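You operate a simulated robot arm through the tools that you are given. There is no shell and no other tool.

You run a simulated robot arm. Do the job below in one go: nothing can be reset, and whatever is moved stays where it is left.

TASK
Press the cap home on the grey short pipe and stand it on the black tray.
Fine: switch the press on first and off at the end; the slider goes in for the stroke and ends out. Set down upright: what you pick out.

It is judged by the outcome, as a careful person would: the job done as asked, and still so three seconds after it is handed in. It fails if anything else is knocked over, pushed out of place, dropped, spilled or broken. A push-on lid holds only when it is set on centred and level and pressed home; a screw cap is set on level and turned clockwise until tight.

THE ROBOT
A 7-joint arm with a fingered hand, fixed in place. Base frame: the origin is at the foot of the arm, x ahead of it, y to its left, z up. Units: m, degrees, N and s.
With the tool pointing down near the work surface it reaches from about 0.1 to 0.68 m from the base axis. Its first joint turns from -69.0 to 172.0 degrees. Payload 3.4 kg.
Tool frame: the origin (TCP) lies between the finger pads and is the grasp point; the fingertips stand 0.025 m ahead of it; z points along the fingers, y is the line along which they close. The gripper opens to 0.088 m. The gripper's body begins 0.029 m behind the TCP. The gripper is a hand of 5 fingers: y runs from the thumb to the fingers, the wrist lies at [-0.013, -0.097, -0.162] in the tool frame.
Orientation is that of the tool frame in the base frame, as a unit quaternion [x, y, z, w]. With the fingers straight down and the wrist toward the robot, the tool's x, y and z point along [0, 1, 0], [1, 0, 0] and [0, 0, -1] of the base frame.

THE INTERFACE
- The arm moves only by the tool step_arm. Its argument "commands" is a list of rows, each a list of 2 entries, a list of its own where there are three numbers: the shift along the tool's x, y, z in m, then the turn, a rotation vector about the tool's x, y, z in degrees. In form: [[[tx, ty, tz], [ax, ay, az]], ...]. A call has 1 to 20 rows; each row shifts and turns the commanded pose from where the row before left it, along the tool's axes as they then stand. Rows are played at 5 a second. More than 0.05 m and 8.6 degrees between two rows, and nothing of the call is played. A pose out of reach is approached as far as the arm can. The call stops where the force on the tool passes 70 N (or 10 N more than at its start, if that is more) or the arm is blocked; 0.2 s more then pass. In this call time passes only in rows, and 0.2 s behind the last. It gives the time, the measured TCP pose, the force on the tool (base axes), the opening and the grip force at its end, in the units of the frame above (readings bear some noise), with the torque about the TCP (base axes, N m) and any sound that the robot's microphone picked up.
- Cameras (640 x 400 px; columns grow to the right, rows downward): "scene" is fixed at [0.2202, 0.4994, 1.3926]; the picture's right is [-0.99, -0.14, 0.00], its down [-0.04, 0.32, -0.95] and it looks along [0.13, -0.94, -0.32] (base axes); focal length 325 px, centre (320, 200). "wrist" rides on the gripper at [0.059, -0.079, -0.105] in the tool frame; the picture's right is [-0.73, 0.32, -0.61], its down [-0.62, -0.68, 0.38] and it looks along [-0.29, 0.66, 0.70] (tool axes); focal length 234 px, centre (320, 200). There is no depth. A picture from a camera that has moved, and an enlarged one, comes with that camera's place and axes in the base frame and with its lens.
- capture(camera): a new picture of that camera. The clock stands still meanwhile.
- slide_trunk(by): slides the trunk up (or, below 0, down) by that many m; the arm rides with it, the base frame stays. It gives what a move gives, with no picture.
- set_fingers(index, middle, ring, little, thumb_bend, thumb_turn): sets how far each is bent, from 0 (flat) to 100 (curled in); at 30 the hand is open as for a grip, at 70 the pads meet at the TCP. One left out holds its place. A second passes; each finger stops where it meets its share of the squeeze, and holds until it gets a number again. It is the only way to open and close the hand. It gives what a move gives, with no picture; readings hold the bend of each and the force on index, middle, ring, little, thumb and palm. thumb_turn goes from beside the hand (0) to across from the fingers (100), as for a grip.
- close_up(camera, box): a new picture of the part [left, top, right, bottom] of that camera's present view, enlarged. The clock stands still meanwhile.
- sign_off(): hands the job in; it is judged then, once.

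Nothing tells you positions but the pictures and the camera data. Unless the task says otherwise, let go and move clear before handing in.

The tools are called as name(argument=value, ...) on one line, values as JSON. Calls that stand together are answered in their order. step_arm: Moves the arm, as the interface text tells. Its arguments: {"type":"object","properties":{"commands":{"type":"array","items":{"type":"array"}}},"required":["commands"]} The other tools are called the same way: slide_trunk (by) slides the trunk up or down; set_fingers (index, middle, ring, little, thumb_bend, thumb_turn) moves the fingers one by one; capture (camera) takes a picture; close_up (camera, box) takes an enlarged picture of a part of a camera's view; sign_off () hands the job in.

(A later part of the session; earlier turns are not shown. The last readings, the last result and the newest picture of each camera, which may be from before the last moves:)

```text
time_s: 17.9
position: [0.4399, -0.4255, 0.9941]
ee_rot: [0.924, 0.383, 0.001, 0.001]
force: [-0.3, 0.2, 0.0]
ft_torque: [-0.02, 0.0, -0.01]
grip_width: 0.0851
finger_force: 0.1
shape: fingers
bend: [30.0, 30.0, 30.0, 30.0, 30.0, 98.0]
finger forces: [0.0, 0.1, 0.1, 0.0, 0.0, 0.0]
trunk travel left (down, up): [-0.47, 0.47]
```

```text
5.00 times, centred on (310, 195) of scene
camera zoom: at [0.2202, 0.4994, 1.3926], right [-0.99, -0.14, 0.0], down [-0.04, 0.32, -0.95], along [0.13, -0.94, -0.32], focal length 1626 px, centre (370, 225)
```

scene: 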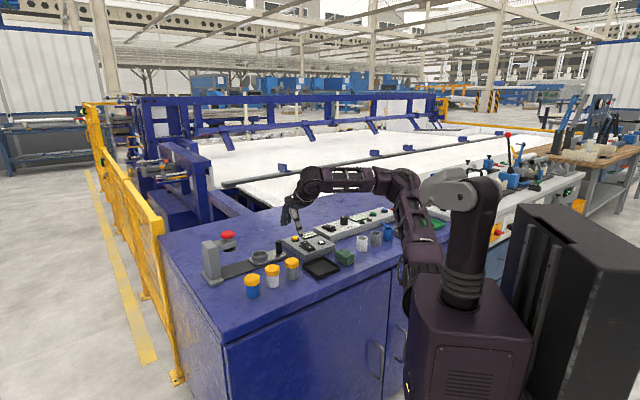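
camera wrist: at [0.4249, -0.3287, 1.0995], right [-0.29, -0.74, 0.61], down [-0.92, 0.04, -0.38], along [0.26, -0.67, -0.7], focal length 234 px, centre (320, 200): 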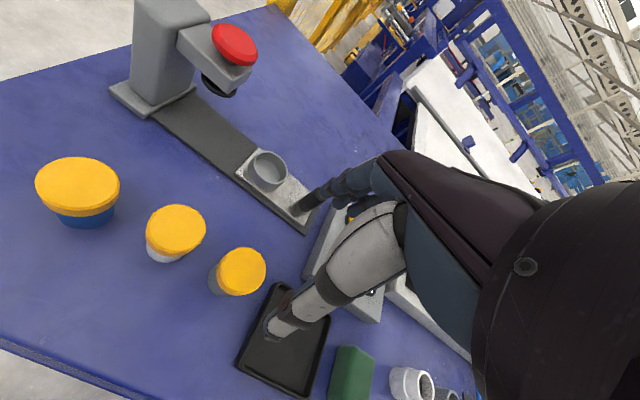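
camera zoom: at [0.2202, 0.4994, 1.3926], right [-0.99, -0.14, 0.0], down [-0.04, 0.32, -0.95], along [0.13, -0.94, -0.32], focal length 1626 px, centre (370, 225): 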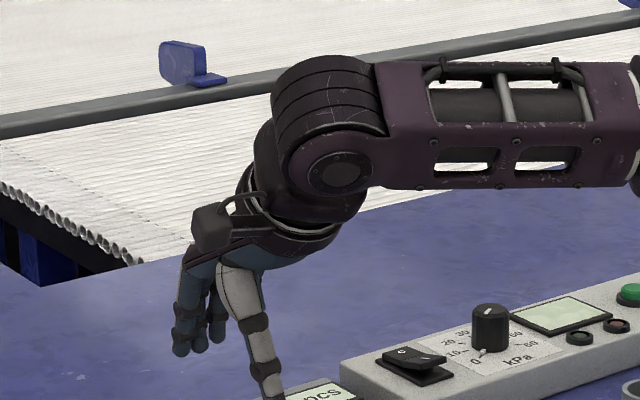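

Thumb opposes the index and middle fingers near tool x≈0. I'll centre over the grey pipe and come down to just above the cap, then check.

step_arm(commands=[[[-0.004, 0.005, 0.02], [0, 0, 0]], [[0, 0, 0.03], [0, 0, 0]], [[0, 0, 0.03], [0, 0, 0]], [[0, 0, 0.01], [0, 0, 0]]])

capture(camera="wrist")

close_up(camera="scene", box=[235, 195, 365, 295])

```text
time_s: 18.9
position: [0.4407, -0.433, 0.9037]
ee_rot: [0.924, 0.383, 0.0, 0.0]
force: [0.4, 0.2, 0.6]
ft_torque: [-0.01, 0.0, -0.01]
grip_width: 0.085
finger_force: 0.0
shape: fingers
bend: [30.0, 30.0, 30.0, 30.0, 30.0, 98.0]
finger forces: [0.0, 0.0, 0.0, 0.0, 0.0, 0.0]
trunk travel left (down, up): [-0.47, 0.47]
```

```text
taken
camera wrist: at [0.4254, -0.3358, 1.0087], right [-0.28, -0.74, 0.61], down [-0.92, 0.04, -0.38], along [0.26, -0.67, -0.7], focal length 234 px, centre (320, 200)
```

wrist: 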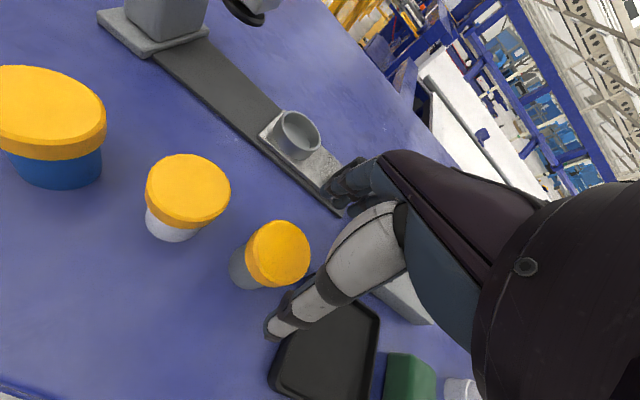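

```text
4.00 times, centred on (300, 245) of scene
camera zoom: at [0.2202, 0.4994, 1.3926], right [-0.99, -0.14, 0.0], down [-0.04, 0.32, -0.95], along [0.13, -0.94, -0.32], focal length 1301 px, centre (400, 20)
```

zoom: 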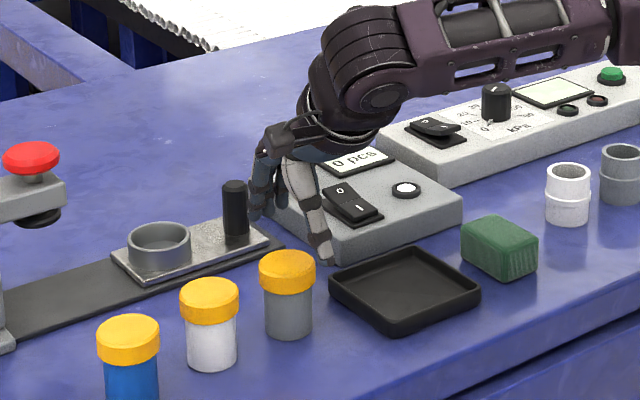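

Alignment looks right (pipe within ~5 mm of the grasp axis along the finger row, centred between thumb and fingers). Descending so the fingertips sit on the grey body below the cap.

step_arm(commands=[[[0.001, 0, 0.02], [0, 0, 0]], [[0, 0, 0.02], [0, 0, 0]], [[0, 0, 0.015], [0, 0, 0]], [[0, 0, 0.008], [0, 0, 0]]])

close_up(camera="wrist", box=[200, 130, 440, 330])

close_up(camera="scene", box=[260, 225, 340, 290])

```text
time_s: 19.9
position: [0.4395, -0.4306, 0.8407]
ee_rot: [0.924, 0.383, 0.001, 0.0]
force: [0.2, 0.2, 0.2]
ft_torque: [-0.02, 0.03, 0.01]
grip_width: 0.0852
finger_force: 0.1
shape: fingers
bend: [30.0, 30.0, 30.0, 30.0, 30.0, 98.0]
finger forces: [0.0, 0.0, 0.0, 0.0, 0.0, 0.1]
trunk travel left (down, up): [-0.47, 0.47]
```

```text
2.00 times, centred on (320, 230) of wrist
camera zoom: at [0.4263, -0.3349, 0.9459], right [-0.28, -0.74, 0.61], down [-0.92, 0.04, -0.38], along [0.26, -0.67, -0.7], focal length 468 px, centre (320, 140)
```

zoom: 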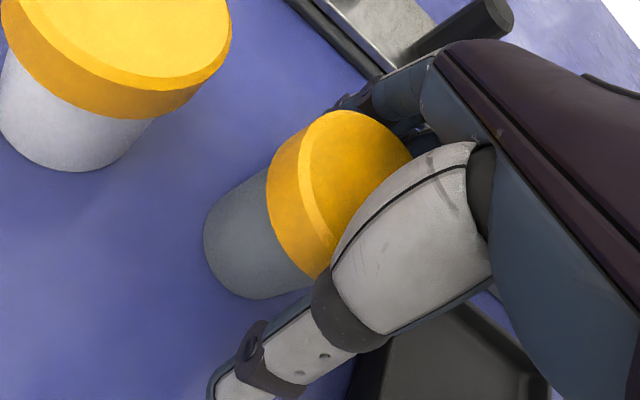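

```text
6.15 times, centred on (300, 258) of scene
camera zoom: at [0.2202, 0.4994, 1.3926], right [-0.99, -0.14, 0.0], down [-0.04, 0.32, -0.95], along [0.13, -0.94, -0.32], focal length 2002 px, centre (443, -154)
```

zoom: 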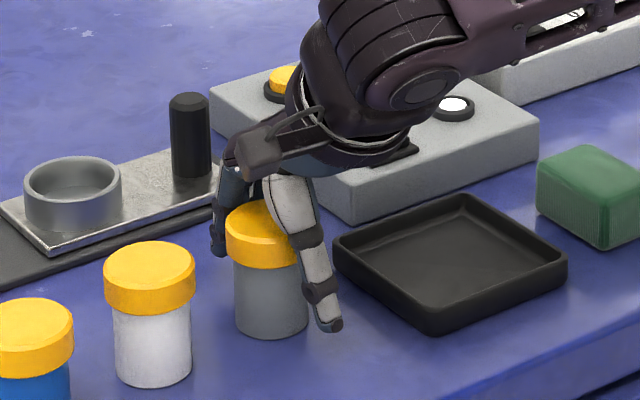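

The hand straddles the pipe with the fingertips below the cap edge. I close thumb, index and middle gently in stages.

set_fingers(index=42, middle=42, thumb_bend=44)

close_up(camera="wrist", box=[200, 130, 440, 330])

close_up(camera="scene", box=[260, 225, 340, 290])

```text
time_s: 20.9
position: [0.4401, -0.4312, 0.8404]
ee_rot: [0.923, 0.384, 0.0, 0.001]
force: [-0.6, 0.9, 0.1]
ft_torque: [0.0, -0.03, -0.02]
grip_width: 0.0581
finger_force: 0.3
shape: fingers
bend: [42.0, 42.0, 30.0, 30.0, 43.0, 98.0]
finger forces: [0.2, 0.0, 0.1, 0.0, 0.6, 0.0]
trunk travel left (down, up): [-0.47, 0.47]
```

```text
2.00 times, centred on (320, 230) of wrist
camera zoom: at [0.4262, -0.3348, 0.9461], right [-0.28, -0.74, 0.61], down [-0.92, 0.04, -0.38], along [0.26, -0.67, -0.7], focal length 468 px, centre (320, 140)
```

zoom: 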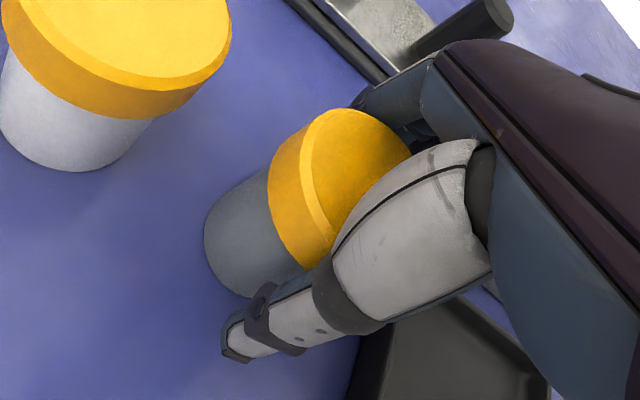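

```text
6.15 times, centred on (300, 258) of scene
camera zoom: at [0.2202, 0.4994, 1.3926], right [-0.99, -0.14, 0.0], down [-0.04, 0.32, -0.95], along [0.13, -0.94, -0.32], focal length 2002 px, centre (443, -154)
```

zoom: 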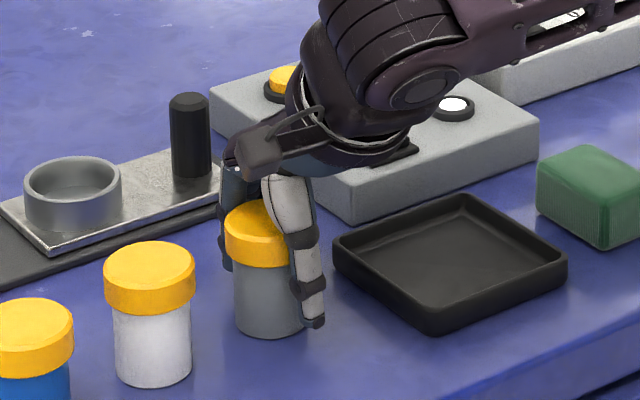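

The thumb has just made contact. Continue closing the fingers from the far side in small increments.

set_fingers(index=48, middle=48)

close_up(camera="wrist", box=[200, 130, 440, 330])

close_up(camera="scene", box=[260, 225, 340, 290])

```text
time_s: 21.9
position: [0.4408, -0.431, 0.8405]
ee_rot: [0.923, 0.384, -0.001, 0.001]
force: [0.6, -0.4, -0.5]
ft_torque: [-0.03, -0.03, -0.02]
grip_width: 0.0521
finger_force: 1.4
shape: fingers
bend: [47.0, 48.0, 30.0, 30.0, 43.0, 98.0]
finger forces: [1.2, 0.0, 0.0, 0.0, 1.2, 0.1]
trunk travel left (down, up): [-0.47, 0.47]
```

```text
2.00 times, centred on (320, 230) of wrist
camera zoom: at [0.4263, -0.3348, 0.9461], right [-0.28, -0.74, 0.61], down [-0.92, 0.04, -0.38], along [0.26, -0.67, -0.7], focal length 468 px, centre (320, 140)
```

zoom: 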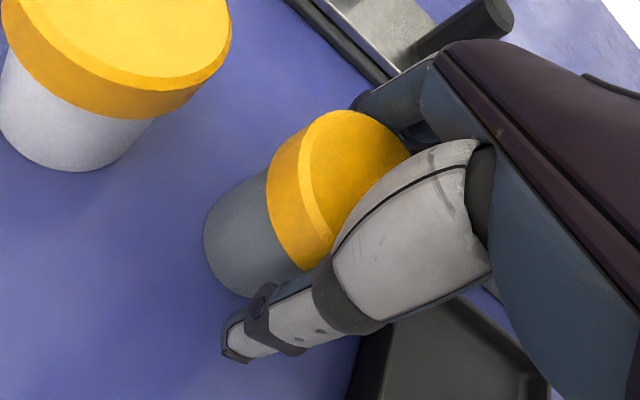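

```text
6.15 times, centred on (300, 258) of scene
camera zoom: at [0.2202, 0.4994, 1.3926], right [-0.99, -0.14, 0.0], down [-0.04, 0.32, -0.95], along [0.13, -0.94, -0.32], focal length 2002 px, centre (443, -154)
```

zoom: 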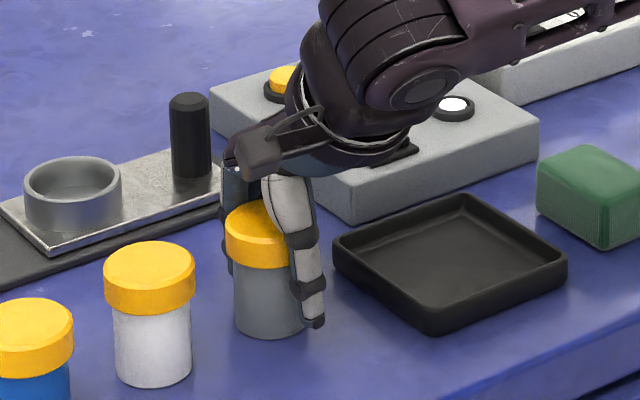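

Thumb and index are bearing on the cap's rim (opening ≈0.052), which could lift the loose cap off the pipe. I'll let go, rise, and study the finger profile from the side to find a grip on the body.

set_fingers(index=30, middle=30, thumb_bend=30)

step_arm(commands=[[[0, 0, -0.02], [0, 0, 0]], [[0, 0, -0.03], [0, 0, 0]], [[0, 0, -0.04], [0, 0, 0]], [[0, 0, -0.04], [0, 0, 0]], [[0, 0, -0.04], [0, 0, 0]], [[0, 0, 0], [0, 0, -7.5]], [[0, 0, 0], [0, 0, -7.5]], [[0, 0, 0], [0, 0, -7.5]], [[0, 0, 0], [0, 0, -7.5]], [[0, 0, 0], [0, 0, -7.5]]])

close_up(camera="scene", box=[230, 130, 350, 220])

close_up(camera="scene", box=[235, 235, 345, 305])

```text
time_s: 22.9
position: [0.4402, -0.4317, 0.8401]
ee_rot: [0.924, 0.383, 0.0, -0.001]
force: [0.6, 0.1, 0.8]
ft_torque: [0.01, 0.03, 0.0]
grip_width: 0.0844
finger_force: 0.1
shape: fingers
bend: [30.0, 30.0, 30.0, 30.0, 30.0, 98.0]
finger forces: [0.1, 0.1, 0.1, 0.1, 0.0, 0.0]
trunk travel left (down, up): [-0.47, 0.47]
```

```text
time_s: 25.1
position: [0.4412, -0.4318, 1.0109]
ee_rot: [0.751, 0.66, 0.0, 0.0]
force: [-0.1, 0.4, -0.1]
ft_torque: [-0.02, 0.02, 0.03]
grip_width: 0.0843
finger_force: 0.0
shape: fingers
bend: [30.0, 30.0, 30.0, 30.0, 30.0, 98.0]
finger forces: [0.0, 0.0, 0.0, 0.0, 0.1, 0.0]
trunk travel left (down, up): [-0.47, 0.47]
```

```text
4.44 times, centred on (290, 175) of scene
camera zoom: at [0.2202, 0.4994, 1.3926], right [-0.99, -0.14, 0.0], down [-0.04, 0.32, -0.95], along [0.13, -0.94, -0.32], focal length 1446 px, centre (453, 311)
```

zoom: 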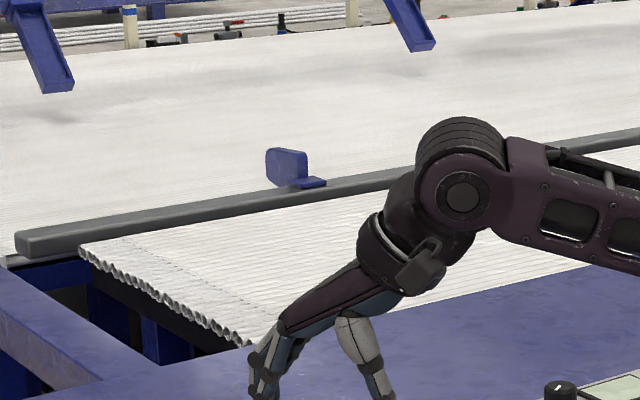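

```text
5.71 times, centred on (290, 270) of scene
camera zoom: at [0.2202, 0.4994, 1.3926], right [-0.99, -0.14, 0.0], down [-0.04, 0.32, -0.95], along [0.13, -0.94, -0.32], focal length 1858 px, centre (491, -200)
```

zoom: 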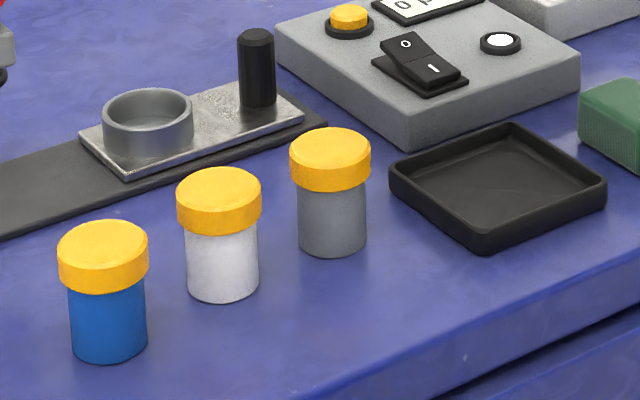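

Pipe and cap are undisturbed. I take profile views of the hand at different finger bends.

close_up(camera="scene", box=[270, 180, 330, 240])

set_fingers(index=55, middle=55, thumb_bend=50)

close_up(camera="scene", box=[270, 180, 330, 240])

```text
6.67 times, centred on (300, 210) of scene
camera zoom: at [0.2202, 0.4994, 1.3926], right [-0.99, -0.14, 0.0], down [-0.04, 0.32, -0.95], along [0.13, -0.94, -0.32], focal length 2168 px, centre (453, 133)
```

zoom: 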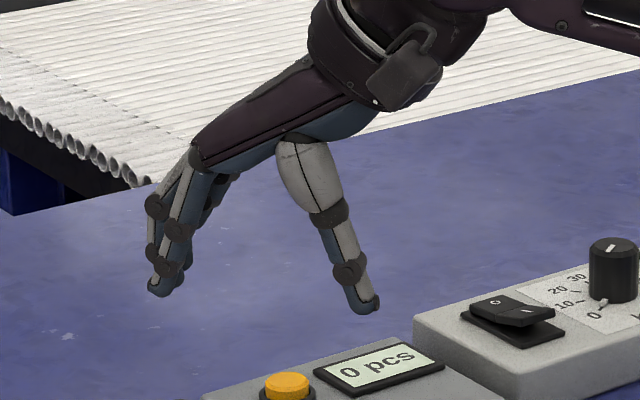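

```text
time_s: 26.1
position: [0.4409, -0.4314, 1.0095]
ee_rot: [0.751, 0.66, 0.0, 0.0]
force: [-0.3, 0.0, 0.4]
ft_torque: [-0.02, -0.06, 0.0]
grip_width: 0.0368
finger_force: 0.0
shape: fingers
bend: [55.0, 55.0, 30.0, 30.0, 50.0, 98.0]
finger forces: [0.0, 0.0, 0.0, 0.1, 0.1, 0.1]
trunk travel left (down, up): [-0.47, 0.47]
```

```text
6.67 times, centred on (300, 210) of scene
camera zoom: at [0.2202, 0.4994, 1.3926], right [-0.99, -0.14, 0.0], down [-0.04, 0.32, -0.95], along [0.13, -0.94, -0.32], focal length 2168 px, centre (453, 133)
```

zoom: 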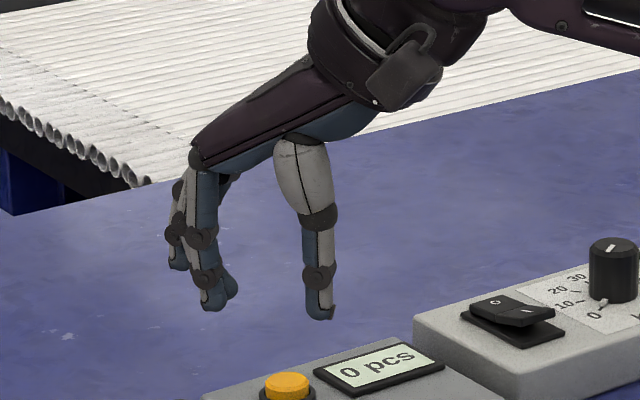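

The profile shows the thumb straight and the fingers curling inward as they bend. I'll zoom in to measure at this bend and at a more finger-biased one.

close_up(camera="scene", box=[280, 195, 325, 235])

set_fingers(index=60, middle=60, ring=0, little=0, thumb_bend=42)

close_up(camera="scene", box=[280, 195, 325, 235])

capture(camera="wrist")

```text
10.00 times, centred on (302, 215) of scene
camera zoom: at [0.2202, 0.4994, 1.3926], right [-0.99, -0.14, 0.0], down [-0.04, 0.32, -0.95], along [0.13, -0.94, -0.32], focal length 3252 px, centre (495, 50)
```

zoom: 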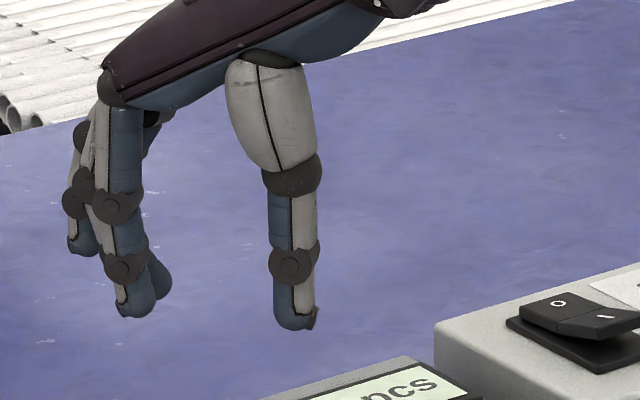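

```text
time_s: 27.1
position: [0.441, -0.4324, 1.0095]
ee_rot: [0.751, 0.661, 0.0, 0.0]
force: [0.5, 0.3, 0.0]
ft_torque: [0.02, 0.0, -0.02]
grip_width: 0.0391
finger_force: 0.1
shape: fingers
bend: [60.0, 60.0, 0.0, 0.0, 42.0, 98.0]
finger forces: [0.1, 0.1, 0.0, 0.0, 0.0, 0.0]
trunk travel left (down, up): [-0.47, 0.47]
```

```text
10.00 times, centred on (302, 215) of scene
camera zoom: at [0.2202, 0.4994, 1.3926], right [-0.99, -0.14, 0.0], down [-0.04, 0.32, -0.95], along [0.13, -0.94, -0.32], focal length 3252 px, centre (495, 50)
```

zoom: 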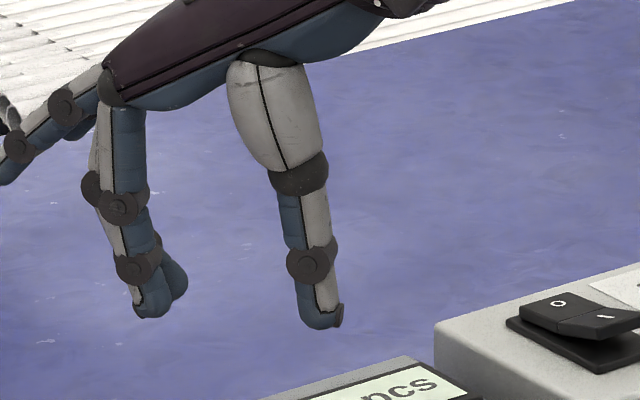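

```text
taken
camera wrist: at [0.3704, -0.3635, 1.1158], right [0.23, -0.76, 0.61], down [-0.76, -0.53, -0.38], along [0.61, -0.37, -0.7], focal length 234 px, centre (320, 200)
```

wrist: 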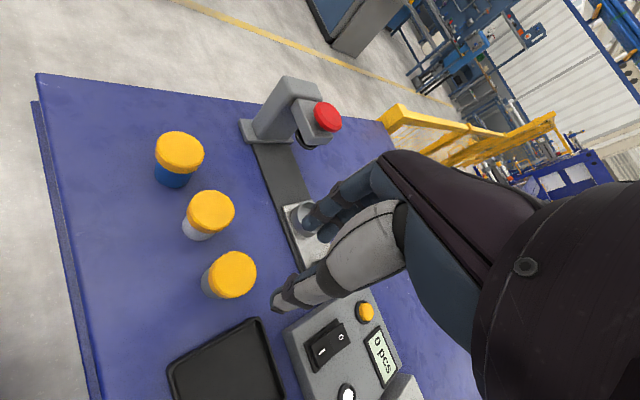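

I have the profile: the fingertips can bear on the body below the cap while the cap sits in the fingers' hollow, with the thumb backing it up. I'll re-open, turn back, centre better (the middle finger was not sharing load), and come down again.

set_fingers(index=30, middle=30, thumb_bend=30)

step_arm(commands=[[[0, 0, 0], [0, 0, 7.5]], [[0, 0, 0], [0, 0, 7.5]], [[0, 0, 0], [0, 0, 7.5]], [[0, 0, 0], [0, 0, 7.5]], [[0, 0, 0], [0, 0, 7.5]], [[0.0045, 0.001, 0.03], [0, 0, 0]], [[0, 0, 0.04], [0, 0, 0]], [[0, 0, 0.03], [0, 0, 0]]])

close_up(camera="wrist", box=[200, 130, 440, 330])

close_up(camera="scene", box=[250, 205, 340, 290])

```text
time_s: 28.1
position: [0.4408, -0.4305, 1.0102]
ee_rot: [0.751, 0.66, 0.0, 0.0]
force: [0.2, 0.0, 0.3]
ft_torque: [0.01, 0.01, -0.01]
grip_width: 0.0841
finger_force: 0.1
shape: fingers
bend: [30.0, 30.0, 0.0, 0.0, 30.0, 98.0]
finger forces: [0.0, 0.1, 0.0, 0.1, 0.0, 0.0]
trunk travel left (down, up): [-0.47, 0.47]
```

```text
time_s: 29.9
position: [0.4438, -0.4292, 0.9109]
ee_rot: [0.924, 0.383, 0.001, 0.0]
force: [0.7, -0.5, 0.2]
ft_torque: [0.02, 0.01, 0.02]
grip_width: 0.0844
finger_force: 0.0
shape: fingers
bend: [30.0, 30.0, 0.0, 0.0, 30.0, 98.0]
finger forces: [0.0, 0.1, 0.0, 0.0, 0.1, 0.0]
trunk travel left (down, up): [-0.47, 0.47]
```

```text
2.00 times, centred on (320, 230) of wrist
camera zoom: at [0.4303, -0.3324, 1.0154], right [-0.28, -0.74, 0.61], down [-0.92, 0.04, -0.38], along [0.26, -0.67, -0.7], focal length 468 px, centre (320, 140)
```

zoom: 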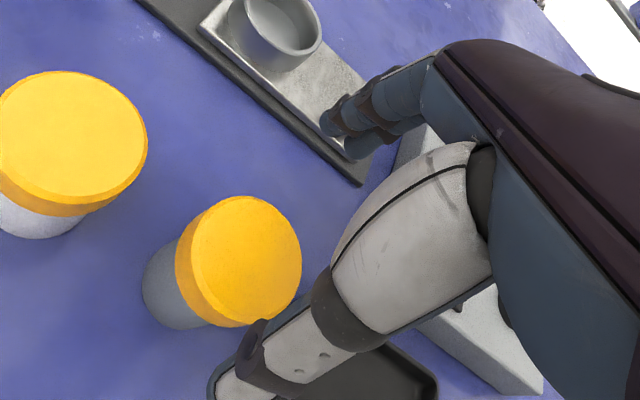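

```text
4.71 times, centred on (295, 248) of scene
camera zoom: at [0.2202, 0.4994, 1.3926], right [-0.99, -0.14, 0.0], down [-0.04, 0.32, -0.95], along [0.13, -0.94, -0.32], focal length 1530 px, centre (438, -24)
```

zoom: 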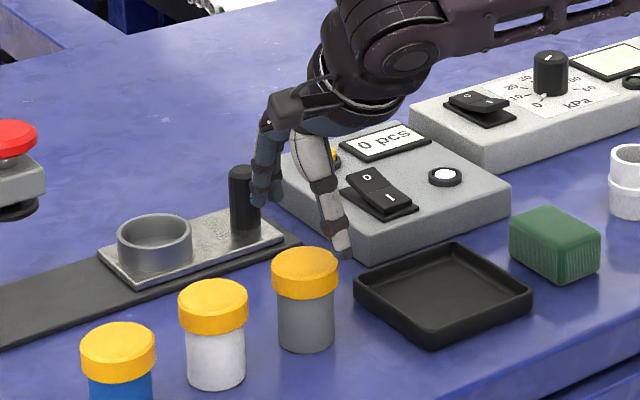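

Descending around the pipe again, then closing thumb and two fingers together.

step_arm(commands=[[[0, 0, 0.02], [0, 0, 0]], [[0, 0, 0.02], [0, 0, 0]], [[0, 0, 0.02], [0, 0, 0]], [[0, 0, 0.009], [0, 0, 0]]])

set_fingers(index=44, middle=44, thumb_bend=40)

set_fingers(index=50, middle=50)

close_up(camera="wrist", box=[200, 130, 440, 330])

close_up(camera="scene", box=[260, 225, 340, 290])

```text
time_s: 30.9
position: [0.4451, -0.4301, 0.8416]
ee_rot: [0.924, 0.382, 0.001, 0.0]
force: [-0.1, 0.4, -0.2]
ft_torque: [0.04, 0.02, 0.01]
grip_width: 0.0846
finger_force: 0.1
shape: fingers
bend: [30.0, 30.0, 0.0, 0.0, 30.0, 98.0]
finger forces: [0.0, 0.0, 0.1, 0.1, 0.1, 0.0]
trunk travel left (down, up): [-0.47, 0.47]
```

```text
time_s: 31.9
position: [0.4457, -0.4282, 0.8408]
ee_rot: [0.924, 0.383, 0.0, 0.0]
force: [0.0, -0.1, 0.1]
ft_torque: [-0.01, 0.01, 0.0]
grip_width: 0.0596
finger_force: 0.0
shape: fingers
bend: [44.0, 44.0, 0.0, 0.0, 40.0, 98.0]
finger forces: [0.0, 0.1, 0.0, 0.1, 0.1, 0.1]
trunk travel left (down, up): [-0.47, 0.47]
```

```text
time_s: 32.9
position: [0.4463, -0.4294, 0.8404]
ee_rot: [0.923, 0.384, 0.0, 0.0]
force: [0.2, 0.6, 0.3]
ft_torque: [-0.01, -0.02, 0.01]
grip_width: 0.0529
finger_force: 0.1
shape: fingers
bend: [50.0, 50.0, 0.0, 0.0, 40.0, 98.0]
finger forces: [0.1, 0.0, 0.1, 0.0, 0.1, 0.0]
trunk travel left (down, up): [-0.47, 0.47]
```

```text
2.00 times, centred on (320, 230) of wrist
camera zoom: at [0.4307, -0.3323, 0.9471], right [-0.28, -0.74, 0.61], down [-0.92, 0.04, -0.38], along [0.26, -0.67, -0.7], focal length 468 px, centre (320, 140)
```

zoom: 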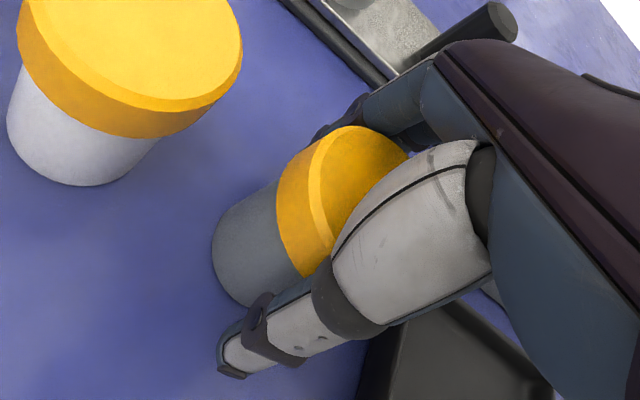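

```text
6.15 times, centred on (300, 258) of scene
camera zoom: at [0.2202, 0.4994, 1.3926], right [-0.99, -0.14, 0.0], down [-0.04, 0.32, -0.95], along [0.13, -0.94, -0.32], focal length 2002 px, centre (443, -154)
```

zoom: 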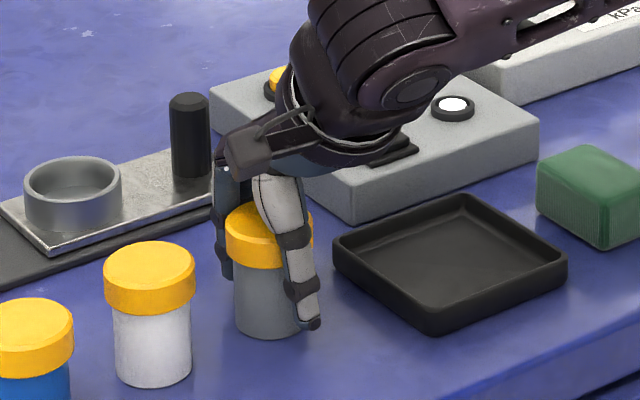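

No contact yet at 50/40 — the centring is better. Continue closing in small steps.

set_fingers(index=53, middle=53, thumb_bend=43)

set_fingers(index=55, middle=55, thumb_bend=45)

close_up(camera="wrist", box=[200, 130, 440, 330])

close_up(camera="scene", box=[260, 225, 340, 290])

```text
time_s: 33.9
position: [0.4438, -0.4291, 0.8412]
ee_rot: [0.924, 0.383, 0.0, 0.001]
force: [-0.4, 0.4, 0.2]
ft_torque: [0.0, 0.02, 0.0]
grip_width: 0.0466
finger_force: 0.1
shape: fingers
bend: [53.0, 53.0, 0.0, 0.0, 43.0, 98.0]
finger forces: [0.1, 0.0, 0.0, 0.0, 0.4, 0.0]
trunk travel left (down, up): [-0.47, 0.47]
```

```text
time_s: 34.9
position: [0.4454, -0.4287, 0.8408]
ee_rot: [0.924, 0.383, 0.0, 0.0]
force: [-0.3, -0.2, -0.7]
ft_torque: [0.01, 0.03, 0.0]
grip_width: 0.043
finger_force: 1.3
shape: fingers
bend: [54.0, 55.0, 0.0, 0.0, 44.0, 98.0]
finger forces: [0.6, 0.1, 0.0, 0.0, 0.7, 0.0]
trunk travel left (down, up): [-0.47, 0.47]
```

```text
2.00 times, centred on (320, 230) of wrist
camera zoom: at [0.4307, -0.3323, 0.9472], right [-0.28, -0.74, 0.61], down [-0.92, 0.04, -0.38], along [0.26, -0.67, -0.7], focal length 468 px, centre (320, 140)
```

zoom: 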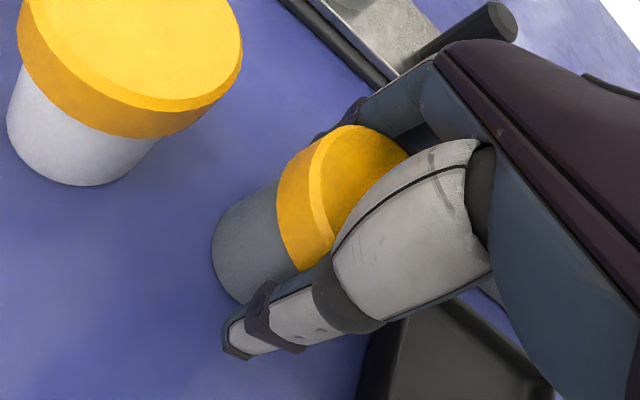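

```text
6.15 times, centred on (300, 258) of scene
camera zoom: at [0.2202, 0.4994, 1.3926], right [-0.99, -0.14, 0.0], down [-0.04, 0.32, -0.95], along [0.13, -0.94, -0.32], focal length 2002 px, centre (443, -154)
```

zoom: 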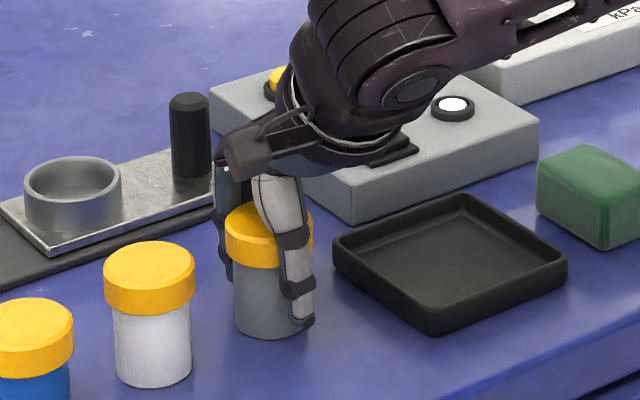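

Contact is now at an opening of 0.043, matching the pipe body. I'll firm the squeeze.

set_fingers(index=58, middle=58, thumb_bend=48)

close_up(camera="wrist", box=[200, 130, 440, 330])

close_up(camera="scene", box=[260, 225, 340, 290])

```text
time_s: 35.9
position: [0.4454, -0.4295, 0.8418]
ee_rot: [0.923, 0.384, 0.001, 0.0]
force: [-0.5, 0.1, 0.8]
ft_torque: [-0.01, -0.01, 0.01]
grip_width: 0.0398
finger_force: 2.6
shape: fingers
bend: [56.0, 56.0, 0.0, 0.0, 47.0, 98.0]
finger forces: [1.7, 0.5, 0.1, 0.0, 2.2, 0.0]
trunk travel left (down, up): [-0.47, 0.47]
```

```text
2.00 times, centred on (320, 230) of wrist
camera zoom: at [0.4307, -0.3323, 0.9471], right [-0.28, -0.74, 0.61], down [-0.92, 0.04, -0.38], along [0.26, -0.67, -0.7], focal length 468 px, centre (320, 140)
```

zoom: 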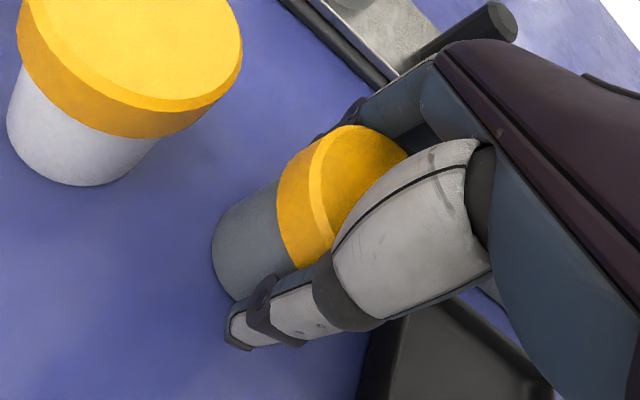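

```text
6.15 times, centred on (300, 258) of scene
camera zoom: at [0.2202, 0.4994, 1.3926], right [-0.99, -0.14, 0.0], down [-0.04, 0.32, -0.95], along [0.13, -0.94, -0.32], focal length 2002 px, centre (443, -154)
```

zoom: 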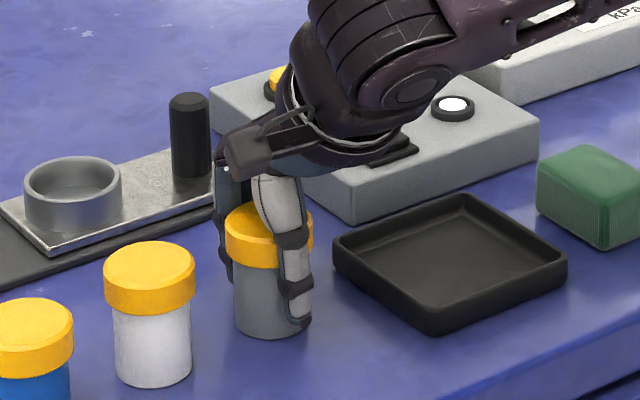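

set_fingers(index=63, middle=64, thumb_bend=54)

close_up(camera="wrist", box=[200, 130, 440, 330])

close_up(camera="scene", box=[260, 225, 340, 290])

```text
time_s: 36.9
position: [0.4438, -0.4285, 0.8422]
ee_rot: [0.923, 0.384, -0.001, 0.0]
force: [1.2, -0.3, 1.3]
ft_torque: [-0.05, -0.03, -0.02]
grip_width: 0.0354
finger_force: 7.8
shape: fingers
bend: [57.0, 59.0, 0.0, 0.0, 51.0, 97.0]
finger forces: [4.5, 3.4, 0.0, 0.1, 8.2, 0.0]
trunk travel left (down, up): [-0.47, 0.47]
```

```text
2.00 times, centred on (320, 230) of wrist
camera zoom: at [0.4307, -0.3323, 0.9472], right [-0.28, -0.74, 0.61], down [-0.92, 0.04, -0.38], along [0.26, -0.67, -0.7], focal length 468 px, centre (320, 140)
```

zoom: 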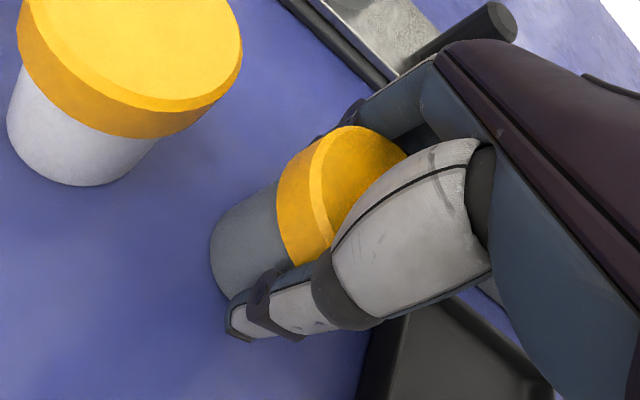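

```text
6.15 times, centred on (300, 258) of scene
camera zoom: at [0.2202, 0.4994, 1.3926], right [-0.99, -0.14, 0.0], down [-0.04, 0.32, -0.95], along [0.13, -0.94, -0.32], focal length 2002 px, centre (443, -154)
```

zoom: 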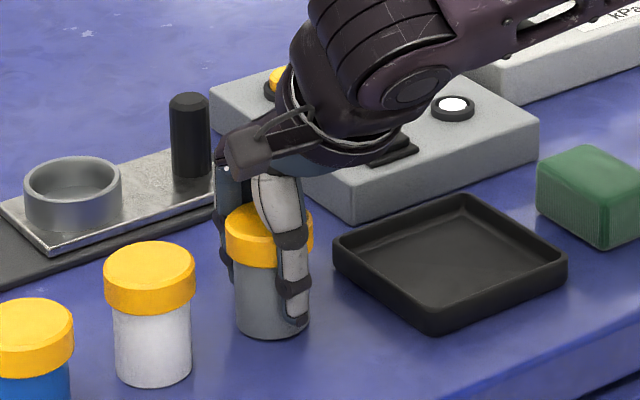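

Grip is about 8 N, thumb against two fingers, on the body. I'll do a small 5 mm test lift and check that pipe and cap rise together.

step_arm(commands=[[[0, 0, -0.0025], [0, 0, 0]], [[0, 0, -0.0025], [0, 0, 0]]])

close_up(camera="wrist", box=[200, 130, 440, 330])

close_up(camera="scene", box=[260, 225, 340, 290])

```text
time_s: 37.5
position: [0.4458, -0.4292, 0.8456]
ee_rot: [0.924, 0.383, 0.0, 0.0]
force: [0.5, -0.3, -1.0]
ft_torque: [-0.02, 0.01, 0.02]
grip_width: 0.0352
finger_force: 7.8
shape: fingers
bend: [57.0, 60.0, 0.0, 0.0, 51.0, 97.0]
finger forces: [4.4, 2.9, 0.0, 0.0, 8.2, 0.1]
trunk travel left (down, up): [-0.47, 0.47]
```

```text
2.00 times, centred on (320, 230) of wrist
camera zoom: at [0.4309, -0.3322, 0.952], right [-0.28, -0.74, 0.61], down [-0.92, 0.04, -0.38], along [0.26, -0.67, -0.7], focal length 468 px, centre (320, 140)
```

zoom: 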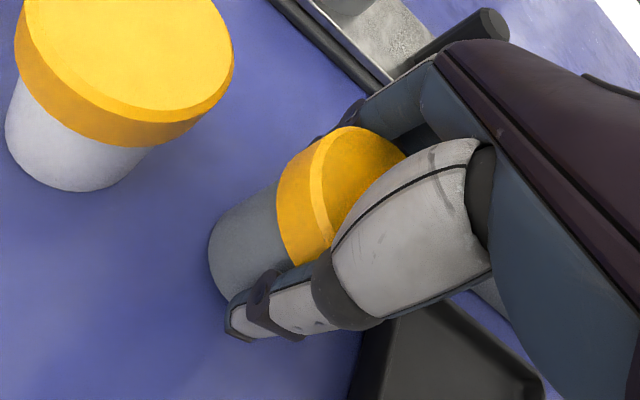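

```text
6.15 times, centred on (300, 258) of scene
camera zoom: at [0.2202, 0.4994, 1.3926], right [-0.99, -0.14, 0.0], down [-0.04, 0.32, -0.95], along [0.13, -0.94, -0.32], focal length 2002 px, centre (443, -154)
```

zoom: 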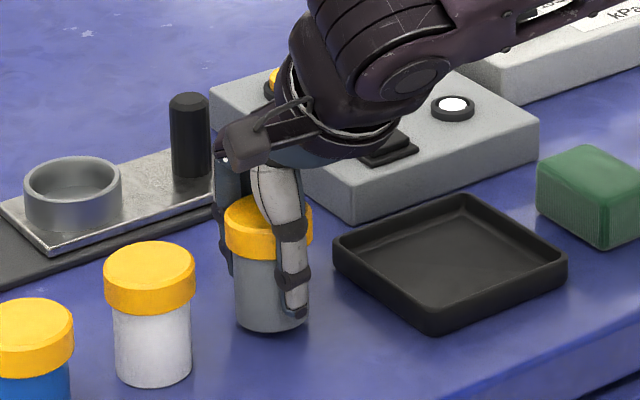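

Pipe and cap lifted together, still straight. I raise it clear and carry it slowly toward the nest, staying above everything on the way.

step_arm(commands=[[[0, 0, -0.01], [0, 0, 0]], [[0, 0, -0.015], [0, 0, 0]], [[0, 0, -0.02], [0, 0, 0]], [[0, 0, -0.02], [0, 0, 0]], [[0, 0, -0.02], [0, 0, 0]], [[0, 0, -0.015], [0, 0, 0]]])

close_up(camera="wrist", box=[200, 130, 440, 330])

close_up(camera="scene", box=[250, 185, 340, 270])

```text
time_s: 38.9
position: [0.4455, -0.429, 0.9463]
ee_rot: [0.924, 0.384, 0.001, -0.001]
force: [0.3, 0.0, -0.1]
ft_torque: [0.02, -0.03, -0.01]
grip_width: 0.035
finger_force: 7.0
shape: fingers
bend: [58.0, 60.0, 0.0, 0.0, 51.0, 97.0]
finger forces: [4.3, 2.9, 0.1, 0.0, 8.1, 0.1]
trunk travel left (down, up): [-0.47, 0.47]
```

```text
2.00 times, centred on (320, 230) of wrist
camera zoom: at [0.4305, -0.3323, 1.0526], right [-0.28, -0.74, 0.61], down [-0.92, 0.04, -0.38], along [0.26, -0.67, -0.7], focal length 468 px, centre (320, 140)
```

zoom: 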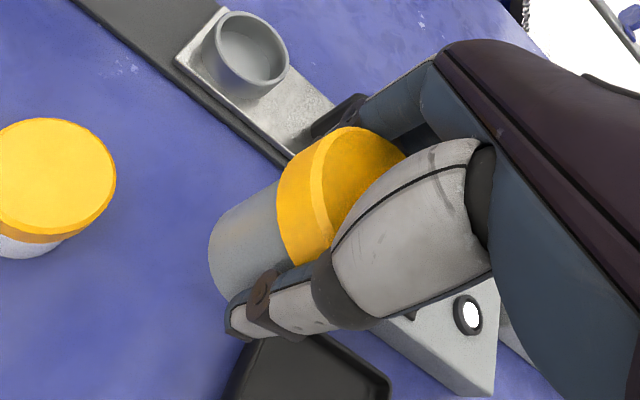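

```text
4.71 times, centred on (295, 228) of scene
camera zoom: at [0.2202, 0.4994, 1.3926], right [-0.99, -0.14, 0.0], down [-0.04, 0.32, -0.95], along [0.13, -0.94, -0.32], focal length 1530 px, centre (438, 71)
```

zoom: 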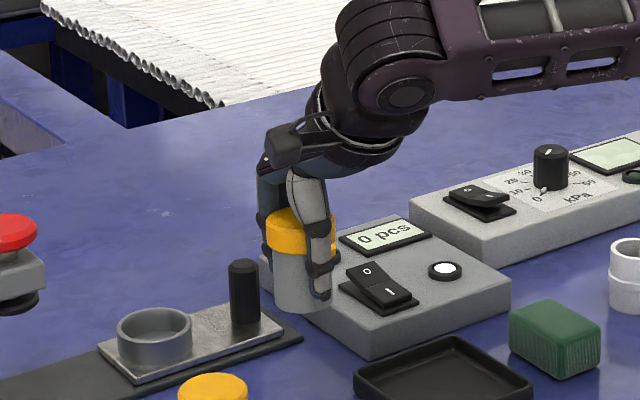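

Held steadily. I check the tilt in a tighter view before carrying it over.

close_up(camera="scene", box=[295, 220, 335, 255])

step_arm(commands=[[[0.005, 0.02, 0], [0, 0, 0]], [[0.005, 0.02, 0], [0, 0, 0]], [[0.005, 0.02, 0], [0, 0, 0]], [[0.005, 0.02, 0], [0, 0, 0]], [[0.005, 0.02, 0], [0, 0, 0]], [[0.005, 0.02, 0], [0, 0, 0]], [[0.005, 0.015, 0], [0, 0, 0]]])

capture(camera="wrist")

close_up(camera="scene", box=[195, 185, 315, 285])

```text
11.43 times, centred on (315, 238) of scene
camera zoom: at [0.2202, 0.4994, 1.3926], right [-0.99, -0.14, 0.0], down [-0.04, 0.32, -0.95], along [0.13, -0.94, -0.32], focal length 3717 px, centre (377, -229)
```

zoom: 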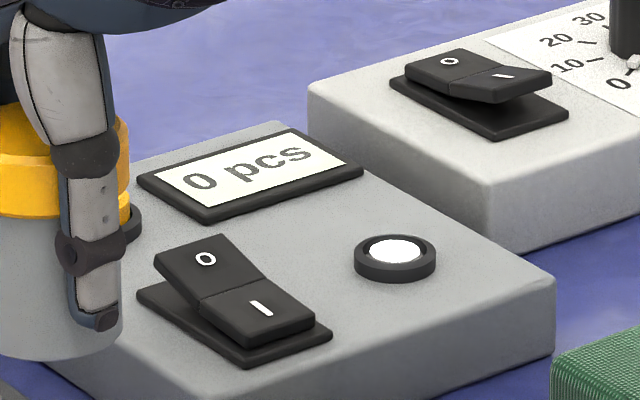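

```text
time_s: 40.5
position: [0.5666, -0.4988, 0.9463]
ee_rot: [0.923, 0.384, 0.0, 0.0]
force: [0.0, -0.6, -0.5]
ft_torque: [0.01, 0.03, 0.01]
grip_width: 0.0348
finger_force: 7.6
shape: fingers
bend: [58.0, 60.0, 0.0, 0.0, 51.0, 97.0]
finger forces: [4.4, 2.8, 0.0, 0.1, 7.9, 0.1]
trunk travel left (down, up): [-0.47, 0.47]
```

```text
taken
camera wrist: at [0.552, -0.4027, 1.0511], right [-0.28, -0.74, 0.61], down [-0.92, 0.04, -0.38], along [0.26, -0.67, -0.7], focal length 234 px, centre (320, 200)
```

wrist: 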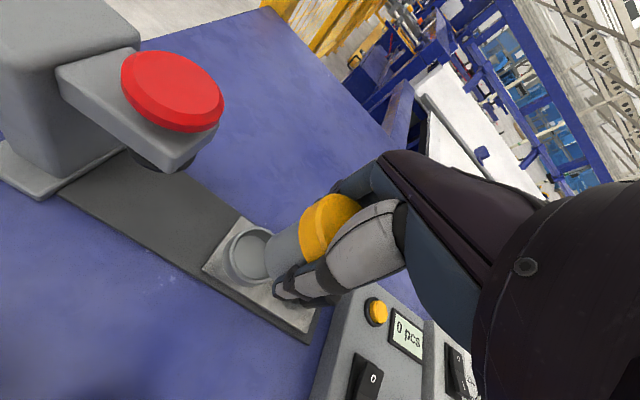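

```text
4.00 times, centred on (255, 235) of scene
camera zoom: at [0.2202, 0.4994, 1.3926], right [-0.99, -0.14, 0.0], down [-0.04, 0.32, -0.95], along [0.13, -0.94, -0.32], focal length 1301 px, centre (580, 60)
```

zoom: 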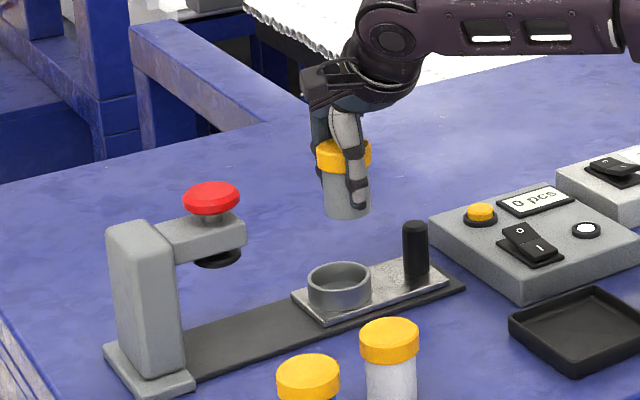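

Upright so far. I zoom the wrist view to align the pipe bottom with the nest.

close_up(camera="wrist", box=[190, 180, 390, 340])

close_up(camera="scene", box=[255, 210, 315, 270])

```text
2.50 times, centred on (290, 260) of wrist
camera zoom: at [0.552, -0.4027, 1.0511], right [-0.28, -0.74, 0.61], down [-0.92, 0.04, -0.38], along [0.26, -0.67, -0.7], focal length 585 px, centre (395, 50)
```

zoom: 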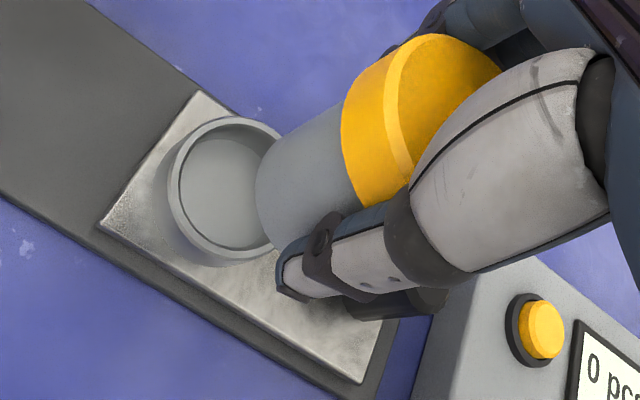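

```text
6.67 times, centred on (285, 240) of scene
camera zoom: at [0.2202, 0.4994, 1.3926], right [-0.99, -0.14, 0.0], down [-0.04, 0.32, -0.95], along [0.13, -0.94, -0.32], focal length 2168 px, centre (553, -67)
```

zoom: 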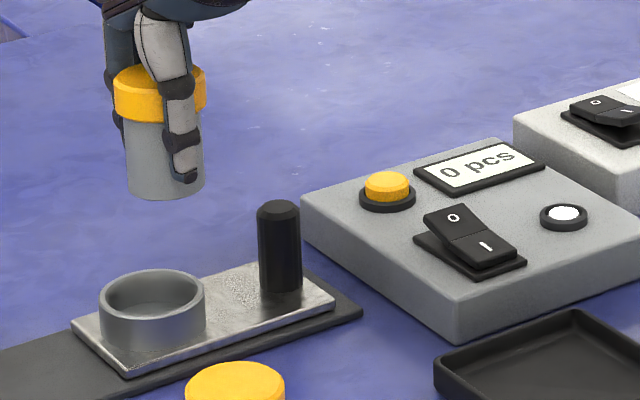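

close_up(camera="scene", box=[258, 215, 298, 255])

close_up(camera="scene", box=[255, 240, 295, 275])

```text
10.00 times, centred on (278, 235) of scene
camera zoom: at [0.2202, 0.4994, 1.3926], right [-0.99, -0.14, 0.0], down [-0.04, 0.32, -0.95], along [0.13, -0.94, -0.32], focal length 3252 px, centre (740, -150)
```

zoom: 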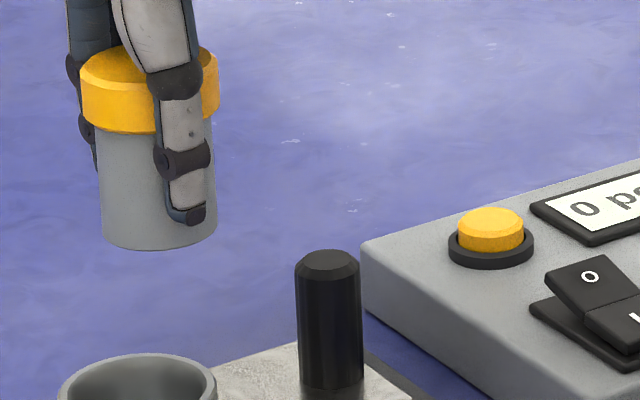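

```text
11.43 times, centred on (275, 258) of scene
camera zoom: at [0.2202, 0.4994, 1.3926], right [-0.99, -0.14, 0.0], down [-0.04, 0.32, -0.95], along [0.13, -0.94, -0.32], focal length 3717 px, centre (834, -457)
```

zoom: 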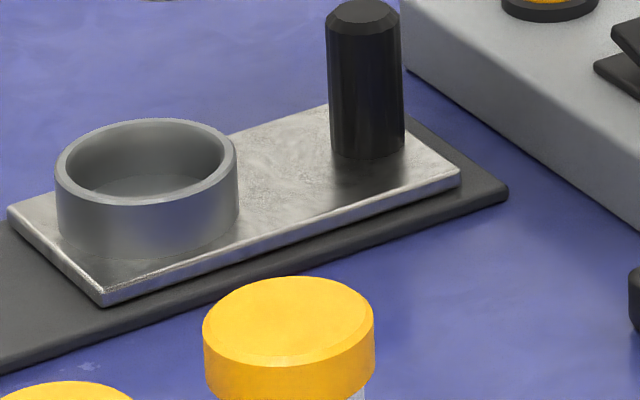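

Pipe Ø≈0.040, nest inner Ø≈0.050, so there's about 5 mm of margin. I shift over the nest and lower to just above its rim.

step_arm(commands=[[[0.004, 0.015, 0], [0, 0, 0]], [[0, 0, 0.02], [0, 0, 0]], [[0, 0, 0.02], [0, 0, 0]], [[0, 0, 0.01], [0, 0, 0]]])

close_up(camera="wrist", box=[190, 180, 390, 340])

close_up(camera="scene", box=[252, 225, 302, 275])

```text
time_s: 41.5
position: [0.5793, -0.5071, 0.8964]
ee_rot: [0.924, 0.382, 0.001, 0.0]
force: [0.3, -0.5, -0.7]
ft_torque: [0.03, -0.02, 0.0]
grip_width: 0.035
finger_force: 7.6
shape: fingers
bend: [58.0, 60.0, 0.0, 0.0, 51.0, 97.0]
finger forces: [4.4, 2.8, 0.1, 0.1, 7.9, 0.0]
trunk travel left (down, up): [-0.47, 0.47]
```

```text
2.50 times, centred on (290, 260) of wrist
camera zoom: at [0.5645, -0.4104, 1.002], right [-0.28, -0.74, 0.61], down [-0.92, 0.04, -0.38], along [0.26, -0.67, -0.7], focal length 585 px, centre (395, 50)
```

zoom: 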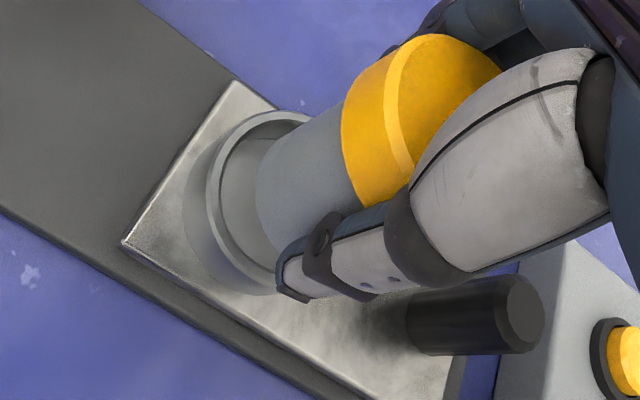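

```text
8.00 times, centred on (277, 250) of scene
camera zoom: at [0.2202, 0.4994, 1.3926], right [-0.99, -0.14, 0.0], down [-0.04, 0.32, -0.95], along [0.13, -0.94, -0.32], focal length 2602 px, centre (664, -200)
```

zoom: 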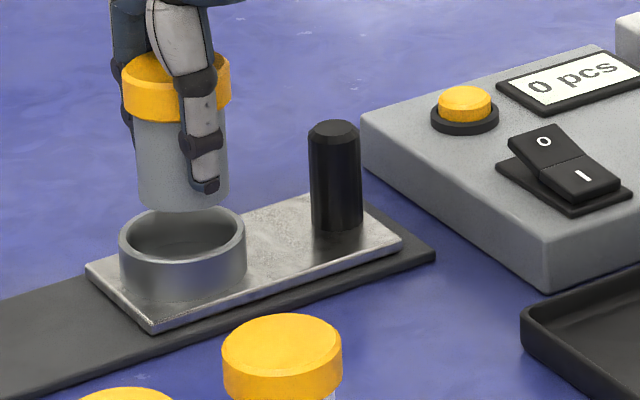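

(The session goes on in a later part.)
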